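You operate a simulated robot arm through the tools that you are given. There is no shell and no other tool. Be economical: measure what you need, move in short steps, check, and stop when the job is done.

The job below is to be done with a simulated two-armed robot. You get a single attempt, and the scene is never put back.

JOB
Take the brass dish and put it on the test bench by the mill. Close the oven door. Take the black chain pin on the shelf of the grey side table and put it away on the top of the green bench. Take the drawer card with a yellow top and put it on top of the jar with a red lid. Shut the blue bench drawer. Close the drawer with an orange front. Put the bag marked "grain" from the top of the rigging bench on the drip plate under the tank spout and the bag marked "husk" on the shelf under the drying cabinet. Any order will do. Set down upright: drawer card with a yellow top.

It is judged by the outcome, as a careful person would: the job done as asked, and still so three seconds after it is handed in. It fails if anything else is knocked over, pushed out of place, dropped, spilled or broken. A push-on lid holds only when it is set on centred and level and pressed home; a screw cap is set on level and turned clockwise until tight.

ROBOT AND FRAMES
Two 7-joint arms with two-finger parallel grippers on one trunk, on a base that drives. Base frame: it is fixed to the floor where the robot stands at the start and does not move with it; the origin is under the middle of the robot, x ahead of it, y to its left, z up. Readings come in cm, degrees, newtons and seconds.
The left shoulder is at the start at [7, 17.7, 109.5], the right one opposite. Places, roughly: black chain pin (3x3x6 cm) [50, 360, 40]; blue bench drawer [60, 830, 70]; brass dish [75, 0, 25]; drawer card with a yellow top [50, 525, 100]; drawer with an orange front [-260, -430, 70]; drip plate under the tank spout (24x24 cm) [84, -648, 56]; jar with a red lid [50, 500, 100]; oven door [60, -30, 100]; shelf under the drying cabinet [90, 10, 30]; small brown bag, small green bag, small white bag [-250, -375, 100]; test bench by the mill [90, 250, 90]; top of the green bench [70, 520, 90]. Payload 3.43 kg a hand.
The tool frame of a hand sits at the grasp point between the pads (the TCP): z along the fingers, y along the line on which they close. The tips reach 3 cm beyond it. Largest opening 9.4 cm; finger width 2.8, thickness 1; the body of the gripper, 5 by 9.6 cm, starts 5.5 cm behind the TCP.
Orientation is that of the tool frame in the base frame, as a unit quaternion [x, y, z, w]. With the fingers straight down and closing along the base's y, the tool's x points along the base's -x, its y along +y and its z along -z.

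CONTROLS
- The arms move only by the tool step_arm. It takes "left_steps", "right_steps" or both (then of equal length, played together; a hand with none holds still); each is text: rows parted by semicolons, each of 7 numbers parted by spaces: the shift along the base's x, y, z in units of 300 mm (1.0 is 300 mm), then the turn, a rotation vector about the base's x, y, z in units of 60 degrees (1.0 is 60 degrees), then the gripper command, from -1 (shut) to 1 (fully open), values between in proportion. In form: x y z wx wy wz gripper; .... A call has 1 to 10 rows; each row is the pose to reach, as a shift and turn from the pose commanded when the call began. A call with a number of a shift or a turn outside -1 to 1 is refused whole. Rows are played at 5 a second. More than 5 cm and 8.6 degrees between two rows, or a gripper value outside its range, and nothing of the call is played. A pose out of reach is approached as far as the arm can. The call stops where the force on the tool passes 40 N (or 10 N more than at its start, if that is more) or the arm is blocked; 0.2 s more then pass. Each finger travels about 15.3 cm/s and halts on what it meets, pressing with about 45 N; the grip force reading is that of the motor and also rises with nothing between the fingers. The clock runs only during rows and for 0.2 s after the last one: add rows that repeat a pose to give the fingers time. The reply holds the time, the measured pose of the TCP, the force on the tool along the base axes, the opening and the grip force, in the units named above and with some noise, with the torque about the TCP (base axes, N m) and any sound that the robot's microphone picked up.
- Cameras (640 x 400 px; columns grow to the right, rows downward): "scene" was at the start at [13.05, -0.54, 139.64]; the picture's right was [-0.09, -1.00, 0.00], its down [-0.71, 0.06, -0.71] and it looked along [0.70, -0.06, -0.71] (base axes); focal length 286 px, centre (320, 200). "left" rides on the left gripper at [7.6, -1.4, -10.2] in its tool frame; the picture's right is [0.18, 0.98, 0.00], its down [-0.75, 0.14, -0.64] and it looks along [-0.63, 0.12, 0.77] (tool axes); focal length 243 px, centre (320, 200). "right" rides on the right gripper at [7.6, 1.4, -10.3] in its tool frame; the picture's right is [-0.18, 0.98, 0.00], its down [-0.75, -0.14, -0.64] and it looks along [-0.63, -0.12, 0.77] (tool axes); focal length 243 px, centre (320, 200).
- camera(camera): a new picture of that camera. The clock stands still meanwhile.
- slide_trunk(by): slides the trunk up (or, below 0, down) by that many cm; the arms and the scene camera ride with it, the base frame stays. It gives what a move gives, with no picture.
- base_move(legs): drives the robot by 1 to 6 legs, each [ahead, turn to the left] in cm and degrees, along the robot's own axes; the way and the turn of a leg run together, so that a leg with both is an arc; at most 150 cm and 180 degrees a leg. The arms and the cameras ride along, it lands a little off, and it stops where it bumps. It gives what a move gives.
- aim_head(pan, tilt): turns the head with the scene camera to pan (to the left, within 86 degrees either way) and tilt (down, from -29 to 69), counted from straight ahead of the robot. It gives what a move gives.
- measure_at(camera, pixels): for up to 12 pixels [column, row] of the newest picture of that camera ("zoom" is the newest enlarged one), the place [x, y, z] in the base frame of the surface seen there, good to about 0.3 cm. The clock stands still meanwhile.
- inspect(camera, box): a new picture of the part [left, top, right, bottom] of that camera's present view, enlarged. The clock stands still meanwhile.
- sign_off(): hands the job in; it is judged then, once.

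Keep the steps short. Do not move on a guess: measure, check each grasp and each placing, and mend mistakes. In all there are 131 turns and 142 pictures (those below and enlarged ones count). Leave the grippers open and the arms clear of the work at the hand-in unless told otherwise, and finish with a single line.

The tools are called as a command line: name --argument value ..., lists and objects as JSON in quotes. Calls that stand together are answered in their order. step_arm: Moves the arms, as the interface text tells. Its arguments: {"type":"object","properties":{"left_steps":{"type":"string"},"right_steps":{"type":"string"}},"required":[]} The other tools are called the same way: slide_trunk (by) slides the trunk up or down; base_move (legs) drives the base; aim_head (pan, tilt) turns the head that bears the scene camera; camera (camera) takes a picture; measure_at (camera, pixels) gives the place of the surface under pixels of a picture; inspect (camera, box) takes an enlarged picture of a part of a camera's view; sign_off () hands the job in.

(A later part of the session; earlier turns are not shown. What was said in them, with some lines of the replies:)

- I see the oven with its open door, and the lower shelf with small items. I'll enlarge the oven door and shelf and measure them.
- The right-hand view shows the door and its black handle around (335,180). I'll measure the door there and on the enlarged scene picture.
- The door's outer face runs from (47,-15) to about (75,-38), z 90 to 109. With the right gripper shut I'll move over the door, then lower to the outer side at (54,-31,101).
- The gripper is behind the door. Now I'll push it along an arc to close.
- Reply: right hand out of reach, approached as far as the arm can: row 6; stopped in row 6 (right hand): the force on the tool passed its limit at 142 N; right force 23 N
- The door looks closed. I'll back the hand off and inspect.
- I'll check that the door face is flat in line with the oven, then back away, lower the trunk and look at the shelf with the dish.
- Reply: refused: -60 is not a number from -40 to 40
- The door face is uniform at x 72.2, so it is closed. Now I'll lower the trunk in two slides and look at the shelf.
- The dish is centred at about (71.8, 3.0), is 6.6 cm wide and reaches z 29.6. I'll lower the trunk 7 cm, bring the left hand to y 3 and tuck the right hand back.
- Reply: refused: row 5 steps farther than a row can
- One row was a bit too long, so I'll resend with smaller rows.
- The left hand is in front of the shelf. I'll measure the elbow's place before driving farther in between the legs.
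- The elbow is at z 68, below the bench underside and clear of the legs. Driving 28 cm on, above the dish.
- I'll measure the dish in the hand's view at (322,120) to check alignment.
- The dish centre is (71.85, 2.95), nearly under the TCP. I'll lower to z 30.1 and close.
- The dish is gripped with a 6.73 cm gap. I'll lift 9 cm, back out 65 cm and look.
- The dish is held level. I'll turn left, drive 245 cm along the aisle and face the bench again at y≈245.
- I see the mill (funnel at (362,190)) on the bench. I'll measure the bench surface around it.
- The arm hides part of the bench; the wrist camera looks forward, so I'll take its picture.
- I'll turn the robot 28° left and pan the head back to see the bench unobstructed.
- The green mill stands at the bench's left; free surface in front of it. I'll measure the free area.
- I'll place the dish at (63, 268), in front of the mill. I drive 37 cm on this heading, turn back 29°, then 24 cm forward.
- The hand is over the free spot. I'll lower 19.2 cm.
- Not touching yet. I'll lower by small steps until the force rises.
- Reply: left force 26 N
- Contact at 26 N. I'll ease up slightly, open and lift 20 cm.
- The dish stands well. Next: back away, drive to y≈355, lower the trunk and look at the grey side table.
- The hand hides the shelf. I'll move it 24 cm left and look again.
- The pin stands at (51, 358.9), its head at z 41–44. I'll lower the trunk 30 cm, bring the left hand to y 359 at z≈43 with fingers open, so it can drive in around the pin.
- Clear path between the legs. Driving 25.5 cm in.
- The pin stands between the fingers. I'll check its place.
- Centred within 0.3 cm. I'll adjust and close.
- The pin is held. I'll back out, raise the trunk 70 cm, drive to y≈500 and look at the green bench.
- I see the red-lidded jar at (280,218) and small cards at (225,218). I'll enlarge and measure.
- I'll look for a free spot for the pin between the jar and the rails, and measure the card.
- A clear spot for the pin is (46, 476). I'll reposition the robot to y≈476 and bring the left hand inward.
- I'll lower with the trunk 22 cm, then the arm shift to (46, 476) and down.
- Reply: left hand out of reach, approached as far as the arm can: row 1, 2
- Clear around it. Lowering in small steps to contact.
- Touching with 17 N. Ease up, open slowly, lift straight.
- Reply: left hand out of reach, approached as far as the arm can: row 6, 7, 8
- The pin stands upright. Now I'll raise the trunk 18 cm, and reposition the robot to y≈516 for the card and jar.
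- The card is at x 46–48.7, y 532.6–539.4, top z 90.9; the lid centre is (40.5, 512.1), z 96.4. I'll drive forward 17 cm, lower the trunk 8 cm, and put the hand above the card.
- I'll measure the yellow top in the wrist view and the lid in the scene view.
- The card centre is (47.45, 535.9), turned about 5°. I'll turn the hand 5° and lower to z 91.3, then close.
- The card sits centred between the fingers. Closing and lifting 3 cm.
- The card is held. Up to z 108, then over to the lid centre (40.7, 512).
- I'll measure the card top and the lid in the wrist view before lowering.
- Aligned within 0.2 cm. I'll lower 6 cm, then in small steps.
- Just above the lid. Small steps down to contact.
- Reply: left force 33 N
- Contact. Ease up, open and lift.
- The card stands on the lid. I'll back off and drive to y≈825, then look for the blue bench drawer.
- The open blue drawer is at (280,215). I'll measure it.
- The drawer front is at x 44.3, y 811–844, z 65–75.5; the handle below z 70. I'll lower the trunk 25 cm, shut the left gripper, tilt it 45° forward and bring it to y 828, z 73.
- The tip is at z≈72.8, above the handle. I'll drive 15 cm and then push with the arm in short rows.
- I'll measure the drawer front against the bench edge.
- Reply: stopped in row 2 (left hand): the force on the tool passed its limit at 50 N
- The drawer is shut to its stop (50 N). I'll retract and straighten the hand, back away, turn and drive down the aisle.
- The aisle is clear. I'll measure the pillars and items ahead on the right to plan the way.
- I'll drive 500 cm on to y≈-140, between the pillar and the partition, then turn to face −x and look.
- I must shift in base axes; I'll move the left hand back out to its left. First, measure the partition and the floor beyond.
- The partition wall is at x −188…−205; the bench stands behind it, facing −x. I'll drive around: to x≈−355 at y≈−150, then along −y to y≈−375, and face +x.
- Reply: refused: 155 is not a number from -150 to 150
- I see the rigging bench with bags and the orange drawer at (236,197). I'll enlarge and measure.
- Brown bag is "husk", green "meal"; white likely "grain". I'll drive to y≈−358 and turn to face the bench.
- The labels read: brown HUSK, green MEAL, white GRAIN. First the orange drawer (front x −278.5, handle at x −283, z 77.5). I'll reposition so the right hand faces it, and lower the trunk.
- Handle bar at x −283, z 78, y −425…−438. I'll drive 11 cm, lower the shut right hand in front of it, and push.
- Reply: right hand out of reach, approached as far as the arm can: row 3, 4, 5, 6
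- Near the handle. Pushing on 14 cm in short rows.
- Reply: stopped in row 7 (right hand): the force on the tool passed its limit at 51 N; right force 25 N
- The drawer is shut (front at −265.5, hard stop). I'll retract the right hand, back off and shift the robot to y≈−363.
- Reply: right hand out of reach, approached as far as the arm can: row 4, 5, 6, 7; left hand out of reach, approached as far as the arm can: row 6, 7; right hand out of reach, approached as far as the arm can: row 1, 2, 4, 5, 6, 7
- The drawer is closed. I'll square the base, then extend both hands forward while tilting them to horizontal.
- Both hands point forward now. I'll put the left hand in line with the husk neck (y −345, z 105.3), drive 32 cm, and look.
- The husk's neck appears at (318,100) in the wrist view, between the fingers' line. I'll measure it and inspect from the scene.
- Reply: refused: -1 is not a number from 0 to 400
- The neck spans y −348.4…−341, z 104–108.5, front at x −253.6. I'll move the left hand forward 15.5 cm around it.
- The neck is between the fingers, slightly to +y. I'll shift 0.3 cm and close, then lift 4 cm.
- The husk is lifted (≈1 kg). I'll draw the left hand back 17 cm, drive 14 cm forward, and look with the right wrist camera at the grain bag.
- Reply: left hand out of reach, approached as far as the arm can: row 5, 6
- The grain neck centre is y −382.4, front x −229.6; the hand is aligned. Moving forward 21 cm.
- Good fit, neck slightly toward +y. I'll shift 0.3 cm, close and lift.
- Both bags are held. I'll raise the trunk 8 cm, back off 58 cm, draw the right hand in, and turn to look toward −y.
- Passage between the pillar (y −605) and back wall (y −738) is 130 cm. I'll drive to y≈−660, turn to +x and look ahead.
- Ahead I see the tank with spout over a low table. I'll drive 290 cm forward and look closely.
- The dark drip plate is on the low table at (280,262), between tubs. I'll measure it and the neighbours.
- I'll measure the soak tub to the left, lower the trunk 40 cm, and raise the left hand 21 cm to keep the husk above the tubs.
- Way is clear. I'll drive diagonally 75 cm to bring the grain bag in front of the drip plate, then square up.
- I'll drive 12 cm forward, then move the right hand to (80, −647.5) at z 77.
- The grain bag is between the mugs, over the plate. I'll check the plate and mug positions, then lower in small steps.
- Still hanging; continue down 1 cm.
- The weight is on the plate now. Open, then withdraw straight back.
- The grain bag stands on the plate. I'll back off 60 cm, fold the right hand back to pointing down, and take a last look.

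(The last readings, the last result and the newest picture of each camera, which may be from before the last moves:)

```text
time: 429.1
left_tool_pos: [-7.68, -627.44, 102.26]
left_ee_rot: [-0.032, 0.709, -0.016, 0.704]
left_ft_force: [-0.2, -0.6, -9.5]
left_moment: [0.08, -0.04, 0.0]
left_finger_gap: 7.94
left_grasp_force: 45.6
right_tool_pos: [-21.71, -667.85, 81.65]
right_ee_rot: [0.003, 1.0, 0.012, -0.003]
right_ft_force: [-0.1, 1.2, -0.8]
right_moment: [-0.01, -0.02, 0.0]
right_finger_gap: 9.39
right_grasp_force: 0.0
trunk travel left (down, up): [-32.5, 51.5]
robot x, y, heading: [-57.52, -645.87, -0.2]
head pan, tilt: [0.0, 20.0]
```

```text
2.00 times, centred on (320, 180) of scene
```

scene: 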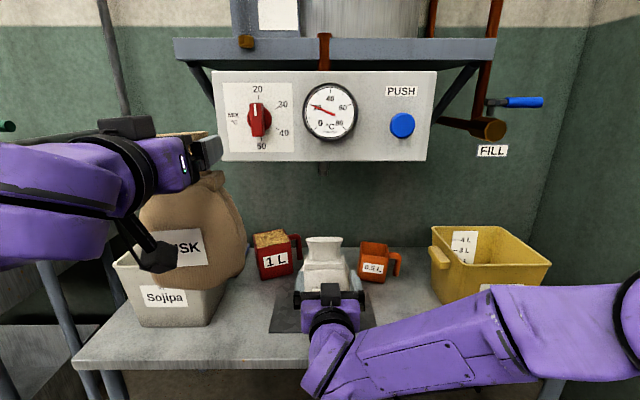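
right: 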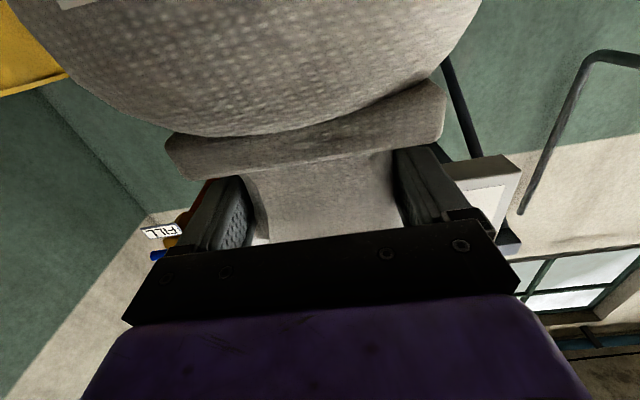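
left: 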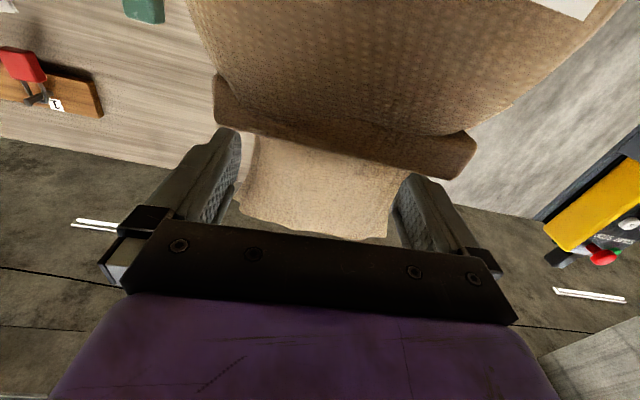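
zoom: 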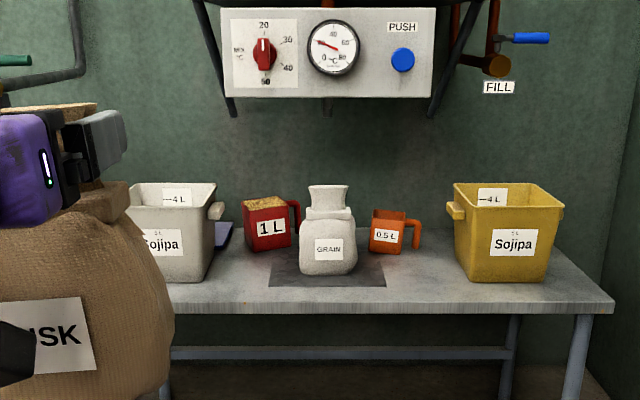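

The grain bag stands fine. Now turn to +y and drive up the aisle toward the first bench.

base_move --legs '[[0, 90.5], [150, 0], [150, 0]]'

aim_head --pan -20 --tilt 12

camera --camera "scene"

```text
time: 447.6
left_tool_pos: [-77.67, -290.17, 102.21]
left_ee_rot: [0.526, -0.477, -0.487, -0.508]
left_ft_force: [0.4, 0.7, -10.3]
left_moment: [0.0, 0.06, -0.02]
left_finger_gap: 7.94
left_grasp_force: 45.1
right_tool_pos: [-37.14, -304.03, 81.73]
right_ee_rot: [0.708, -0.706, -0.006, 0.011]
right_ft_force: [-0.4, 0.5, 0.0]
right_moment: [0.0, -0.02, -0.03]
right_finger_gap: 9.4
right_grasp_force: 0.1
trunk travel left (down, up): [-32.5, 51.5]
robot x, y, heading: [-59.37, -340.14, 90.1]
head pan, tilt: [0.0, 20.0]
```

```text
time: 448.5
left_tool_pos: [-77.68, -290.04, 102.11]
left_ee_rot: [0.526, -0.477, -0.488, -0.507]
left_ft_force: [0.7, 0.2, -9.3]
left_moment: [0.01, 0.03, 0.02]
left_finger_gap: 7.92
left_grasp_force: 44.6
right_tool_pos: [-37.2, -304.09, 81.64]
right_ee_rot: [0.708, -0.706, -0.007, 0.01]
right_ft_force: [0.2, 0.6, 0.2]
right_moment: [-0.02, 0.01, 0.02]
right_finger_gap: 9.37
right_grasp_force: 0.0
trunk travel left (down, up): [-32.5, 51.5]
robot x, y, heading: [-59.69, -339.74, 90.5]
head pan, tilt: [-20.0, 12.0]
```

```text
46 pictures are left
```

scene: 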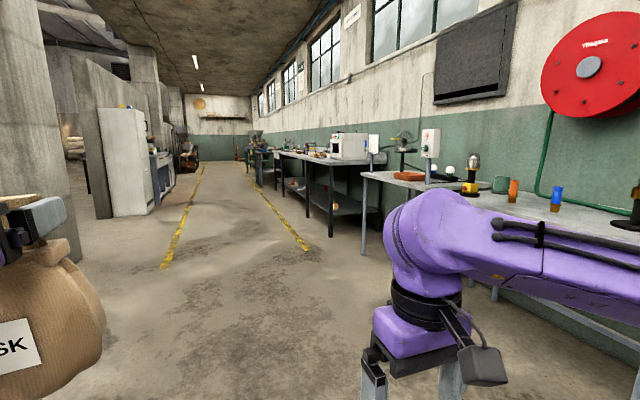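

Clear ahead. Drive on to y≈−3, face the bench, lower the trunk and view the shelf.

base_move --legs '[[150, 0], [150, 0], [35, 0], [0, -90.5]]'

slide_trunk --by -32

aim_head --pan 0 --tilt 22

camera --camera "scene"

```text
time: 468.7
left_tool_pos: [-6.69, 13.75, 102.2]
left_ee_rot: [-0.027, 0.71, -0.021, 0.704]
left_ft_force: [-0.3, -0.3, -10.1]
left_moment: [0.03, -0.02, 0.01]
left_finger_gap: 7.94
left_grasp_force: 44.7
right_tool_pos: [-21.4, -26.46, 81.51]
right_ee_rot: [0.009, 1.0, 0.013, -0.002]
right_ft_force: [-0.1, 0.8, -0.4]
right_moment: [-0.03, 0.0, -0.01]
right_finger_gap: 9.41
right_grasp_force: 0.1
trunk travel left (down, up): [-32.5, 51.5]
robot x, y, heading: [-56.46, -3.88, -0.7]
head pan, tilt: [-20.0, 12.0]
```

```text
time: 471.9
left_tool_pos: [-6.73, 13.65, 70.13]
left_ee_rot: [-0.029, 0.71, -0.021, 0.703]
left_ft_force: [-0.3, 0.1, -10.3]
left_moment: [0.06, 0.0, 0.03]
left_finger_gap: 7.94
left_grasp_force: 45.4
right_tool_pos: [-21.35, -26.46, 49.64]
right_ee_rot: [0.009, 1.0, 0.012, -0.003]
right_ft_force: [0.2, -0.4, 0.4]
right_moment: [0.02, 0.01, -0.03]
right_finger_gap: 9.39
right_grasp_force: 0.1
trunk travel left (down, up): [-0.5, 83.5]
robot x, y, heading: [-56.83, -3.32, -1.0]
head pan, tilt: [-20.0, 12.0]
```

```text
time: 472.7
left_tool_pos: [-6.67, 13.72, 70.08]
left_ee_rot: [-0.028, 0.71, -0.022, 0.703]
left_ft_force: [0.2, -0.1, -9.0]
left_moment: [0.09, 0.0, -0.01]
left_finger_gap: 7.91
left_grasp_force: 44.3
right_tool_pos: [-21.35, -26.41, 49.7]
right_ee_rot: [0.008, 1.0, 0.013, -0.002]
right_ft_force: [0.8, 0.2, -0.1]
right_moment: [0.03, 0.02, 0.04]
right_finger_gap: 9.42
right_grasp_force: 0.1
trunk travel left (down, up): [-0.5, 83.5]
robot x, y, heading: [-56.69, -3.32, -0.8]
head pan, tilt: [0.0, 22.0]
```

```text
45 pictures are left
```

scene: 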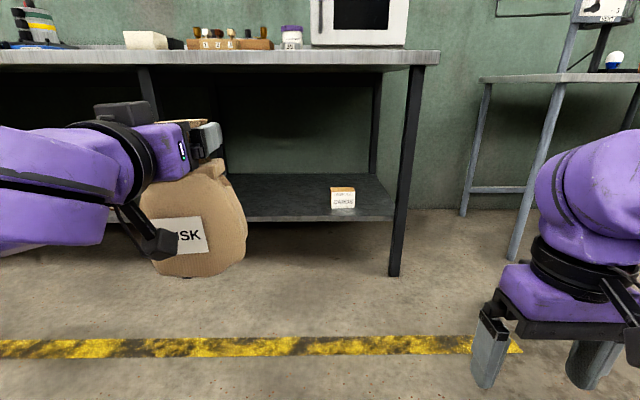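

I'll lower the left hand to z 49 (bag bottom ≈30.6), extend it 9 cm, and check.

step_arm --left_steps "0.04 0 -0.12 0 0 0 -1;0.08 0 -0.24 0 0 0 -1;0.12 0 -0.36 0 0 0 -1;0.16 0 -0.48 0 0 0 -1;0.2 0 -0.6 0 0 0 -1;0.25 0 -0.7 0 0 0 -1;0.3 0 -0.7 0 0 0 -1;0.3 0 -0.7 0 0 0 -1"

base_move --legs '[[0, 0.8], [35, 0]]'

camera --camera "scene"

```text
time: 474.5
left_tool_pos: [2.3, 13.63, 48.95]
left_ee_rot: [-0.029, 0.71, -0.021, 0.703]
left_ft_force: [0.6, 0.1, -9.1]
left_moment: [0.06, 0.0, -0.03]
left_finger_gap: 7.95
left_grasp_force: 45.1
right_tool_pos: [-21.27, -26.59, 49.64]
right_ee_rot: [0.009, 1.0, 0.012, -0.004]
right_ft_force: [-0.1, 0.0, 0.0]
right_moment: [0.0, 0.01, 0.01]
right_finger_gap: 9.38
right_grasp_force: 0.2
trunk travel left (down, up): [-0.5, 83.5]
robot x, y, heading: [-56.76, -3.59, -0.9]
head pan, tilt: [0.0, 22.0]
```

```text
time: 477.1
left_tool_pos: [37.04, 14.31, 49.01]
left_ee_rot: [-0.032, 0.71, -0.017, 0.703]
left_ft_force: [-0.6, -0.1, -9.4]
left_moment: [0.06, 0.0, -0.03]
left_finger_gap: 7.95
left_grasp_force: 45.0
right_tool_pos: [13.96, -26.07, 49.72]
right_ee_rot: [0.003, 1.0, 0.012, -0.003]
right_ft_force: [-1.3, 0.3, -0.2]
right_moment: [-0.01, 0.0, -0.03]
right_finger_gap: 9.4
right_grasp_force: 0.1
trunk travel left (down, up): [-0.5, 83.5]
robot x, y, heading: [-21.36, -3.53, -0.4]
head pan, tilt: [0.0, 22.0]
```

```text
44 pictures are left
```

scene: 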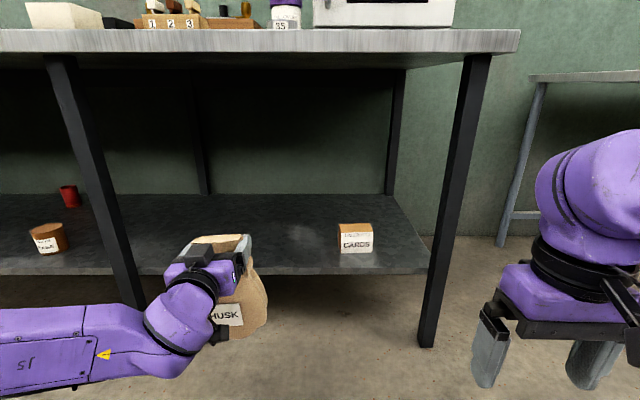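

I'll check the forearm and elbow against the left leg (y 49, x 58) before driving in.

measure_at --camera "scene" --pixels '[[10, 330], [60, 330], [100, 330], [140, 320], [10, 390], [130, 270], [180, 320]]'

```text
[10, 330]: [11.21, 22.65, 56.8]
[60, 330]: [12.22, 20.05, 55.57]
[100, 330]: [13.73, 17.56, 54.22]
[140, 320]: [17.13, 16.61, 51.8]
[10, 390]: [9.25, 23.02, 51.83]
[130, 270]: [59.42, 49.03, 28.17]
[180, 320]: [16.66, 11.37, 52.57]
```

The forearm stays well inside the leg. Driving 36.5 cm in.

base_move --legs '[[36.5, 0]]'

step_arm --left_steps "0 0 -0.05 0 0 0 -1;0 0 -0.09 0 0 0 -1;0 0 -0.12 0 0 0 -1;0 0 -0.13 0 0 0 -1;0 0 -0.13 0 0 0 -1"

camera --camera "scene"

```text
time: 479.5
left_tool_pos: [73.47, 14.04, 49.09]
left_ee_rot: [-0.033, 0.71, -0.017, 0.703]
left_ft_force: [0.6, 0.5, -9.8]
left_moment: [0.07, 0.04, -0.01]
left_finger_gap: 7.94
left_grasp_force: 45.2
right_tool_pos: [50.25, -26.29, 49.63]
right_ee_rot: [0.004, 1.0, 0.012, -0.003]
right_ft_force: [1.1, 0.2, 0.4]
right_moment: [-0.02, 0.02, 0.0]
right_finger_gap: 9.39
right_grasp_force: 0.1
trunk travel left (down, up): [-0.5, 83.5]
robot x, y, heading: [14.75, -3.57, 0.0]
head pan, tilt: [0.0, 22.0]
```

```text
time: 480.7
left_tool_pos: [73.33, 14.0, 45.43]
left_ee_rot: [-0.031, 0.708, -0.017, 0.706]
left_ft_force: [-4.1, -2.4, 7.3]
left_moment: [0.51, 0.65, 0.21]
left_finger_gap: 7.93
left_grasp_force: 45.0
right_tool_pos: [50.19, -26.43, 49.77]
right_ee_rot: [0.004, 1.0, 0.013, -0.002]
right_ft_force: [-0.1, -0.3, -0.3]
right_moment: [0.0, 0.0, 0.0]
right_finger_gap: 9.41
right_grasp_force: 0.1
trunk travel left (down, up): [-0.5, 83.5]
robot x, y, heading: [15.15, -3.86, -0.1]
head pan, tilt: [0.0, 22.0]
```

```text
43 pictures are left
```

scene: 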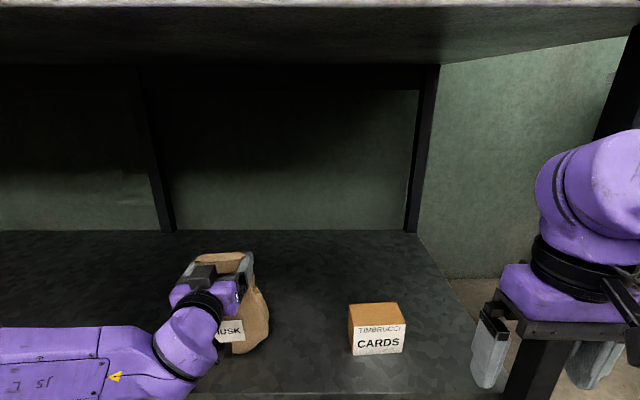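

The bag rests on the shelf. Ease slightly, open, withdraw straight back.

step_arm --left_steps "0 0 0.006 0 0 0 -1;0 0 0.006 0 0 0 0.8;0 0 0.006 0 0 0 1;0 0 0.006 0 0 0 1;-0.08 0 0.006 0 0 0 1;-0.2 0 0.006 0 0 0 1;-0.3 0 0.006 0 0 0 1"

base_move --legs '[[-65, 0]]'

camera --camera "scene"

inspect --camera "scene" --box '[180, 130, 420, 270]'

```text
time: 482.3
left_tool_pos: [64.93, 13.95, 45.53]
left_ee_rot: [-0.032, 0.71, -0.016, 0.703]
left_ft_force: [0.1, -0.7, -0.6]
left_moment: [0.04, 0.03, -0.03]
left_finger_gap: 9.4
left_grasp_force: 0.1
left hand out of reach, approached as far as the arm can: row 7
right_tool_pos: [50.27, -26.38, 49.73]
right_ee_rot: [0.003, 1.0, 0.012, -0.002]
right_ft_force: [-0.5, 0.5, 0.1]
right_moment: [-0.01, 0.01, 0.02]
right_finger_gap: 9.4
right_grasp_force: 0.1
trunk travel left (down, up): [-0.5, 83.5]
robot x, y, heading: [15.15, -3.67, -0.2]
head pan, tilt: [0.0, 22.0]
```

```text
time: 485.9
left_tool_pos: [0.41, 14.08, 45.57]
left_ee_rot: [-0.031, 0.71, -0.019, 0.704]
left_ft_force: [-0.4, 0.7, 0.3]
left_moment: [0.01, 0.03, 0.01]
left_finger_gap: 9.41
left_grasp_force: 0.1
right_tool_pos: [-14.34, -26.06, 49.69]
right_ee_rot: [0.005, 1.0, 0.012, -0.002]
right_ft_force: [0.1, -0.1, 0.3]
right_moment: [-0.01, 0.0, 0.02]
right_finger_gap: 9.39
right_grasp_force: 0.1
trunk travel left (down, up): [-0.5, 83.5]
robot x, y, heading: [-49.82, -3.15, -0.5]
head pan, tilt: [0.0, 22.0]
```

```text
42 pictures are left
```

scene: 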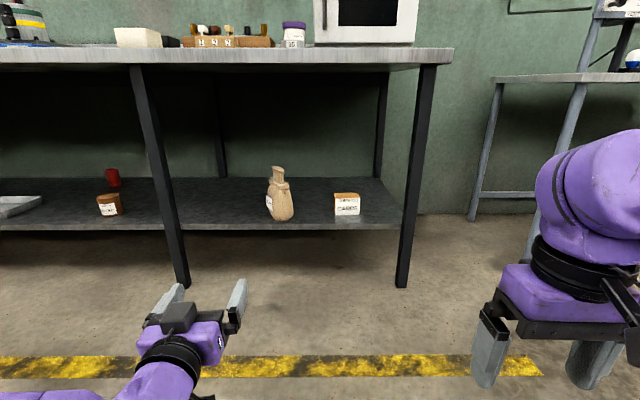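

```text
2.67 times, centred on (300, 200) of scene
```

zoom: 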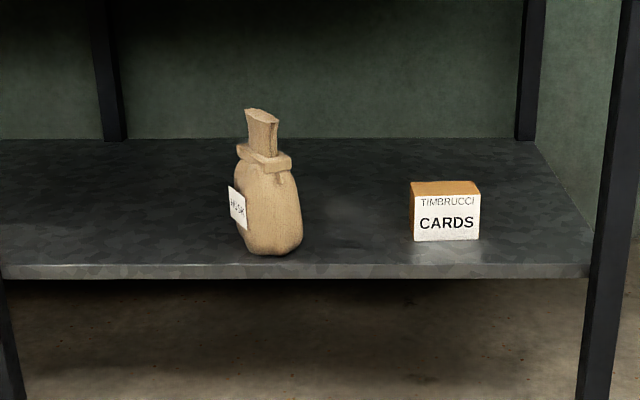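

The husk bag stands upright but turned, and near the shelf front. I'll measure its base against the shelf edge.

measure_at --camera "zoom" --pixels '[[270, 250], [270, 264], [270, 258], [270, 200], [245, 240], [300, 240], [265, 130], [270, 165]]'

measure_at --camera "scene" --pixels '[[281, 219], [281, 226], [350, 20], [410, 20]]'

```text
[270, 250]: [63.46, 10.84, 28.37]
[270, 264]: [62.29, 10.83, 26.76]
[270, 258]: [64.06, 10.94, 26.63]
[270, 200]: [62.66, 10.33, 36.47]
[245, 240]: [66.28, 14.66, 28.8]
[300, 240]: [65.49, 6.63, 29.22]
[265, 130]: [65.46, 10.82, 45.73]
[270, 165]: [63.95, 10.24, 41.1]
```

```text
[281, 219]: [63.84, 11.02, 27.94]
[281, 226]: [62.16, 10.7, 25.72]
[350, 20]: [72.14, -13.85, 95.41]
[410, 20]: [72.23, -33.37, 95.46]
```

The husk bag stands wholly on the shelf (its front is at x 63, the shelf edge at 62.2), and it was still in the picture taken after the drive back. The oven door still reads shut at x 72.2. Both grippers are open and clear, so I'm handing in.

sign_off

```text
The job is handed in.
```

All eight tasks are done and handed in; the husk bag slid and turned as I let go, so it stands upright on the shelf but less than 1 cm from the front edge.
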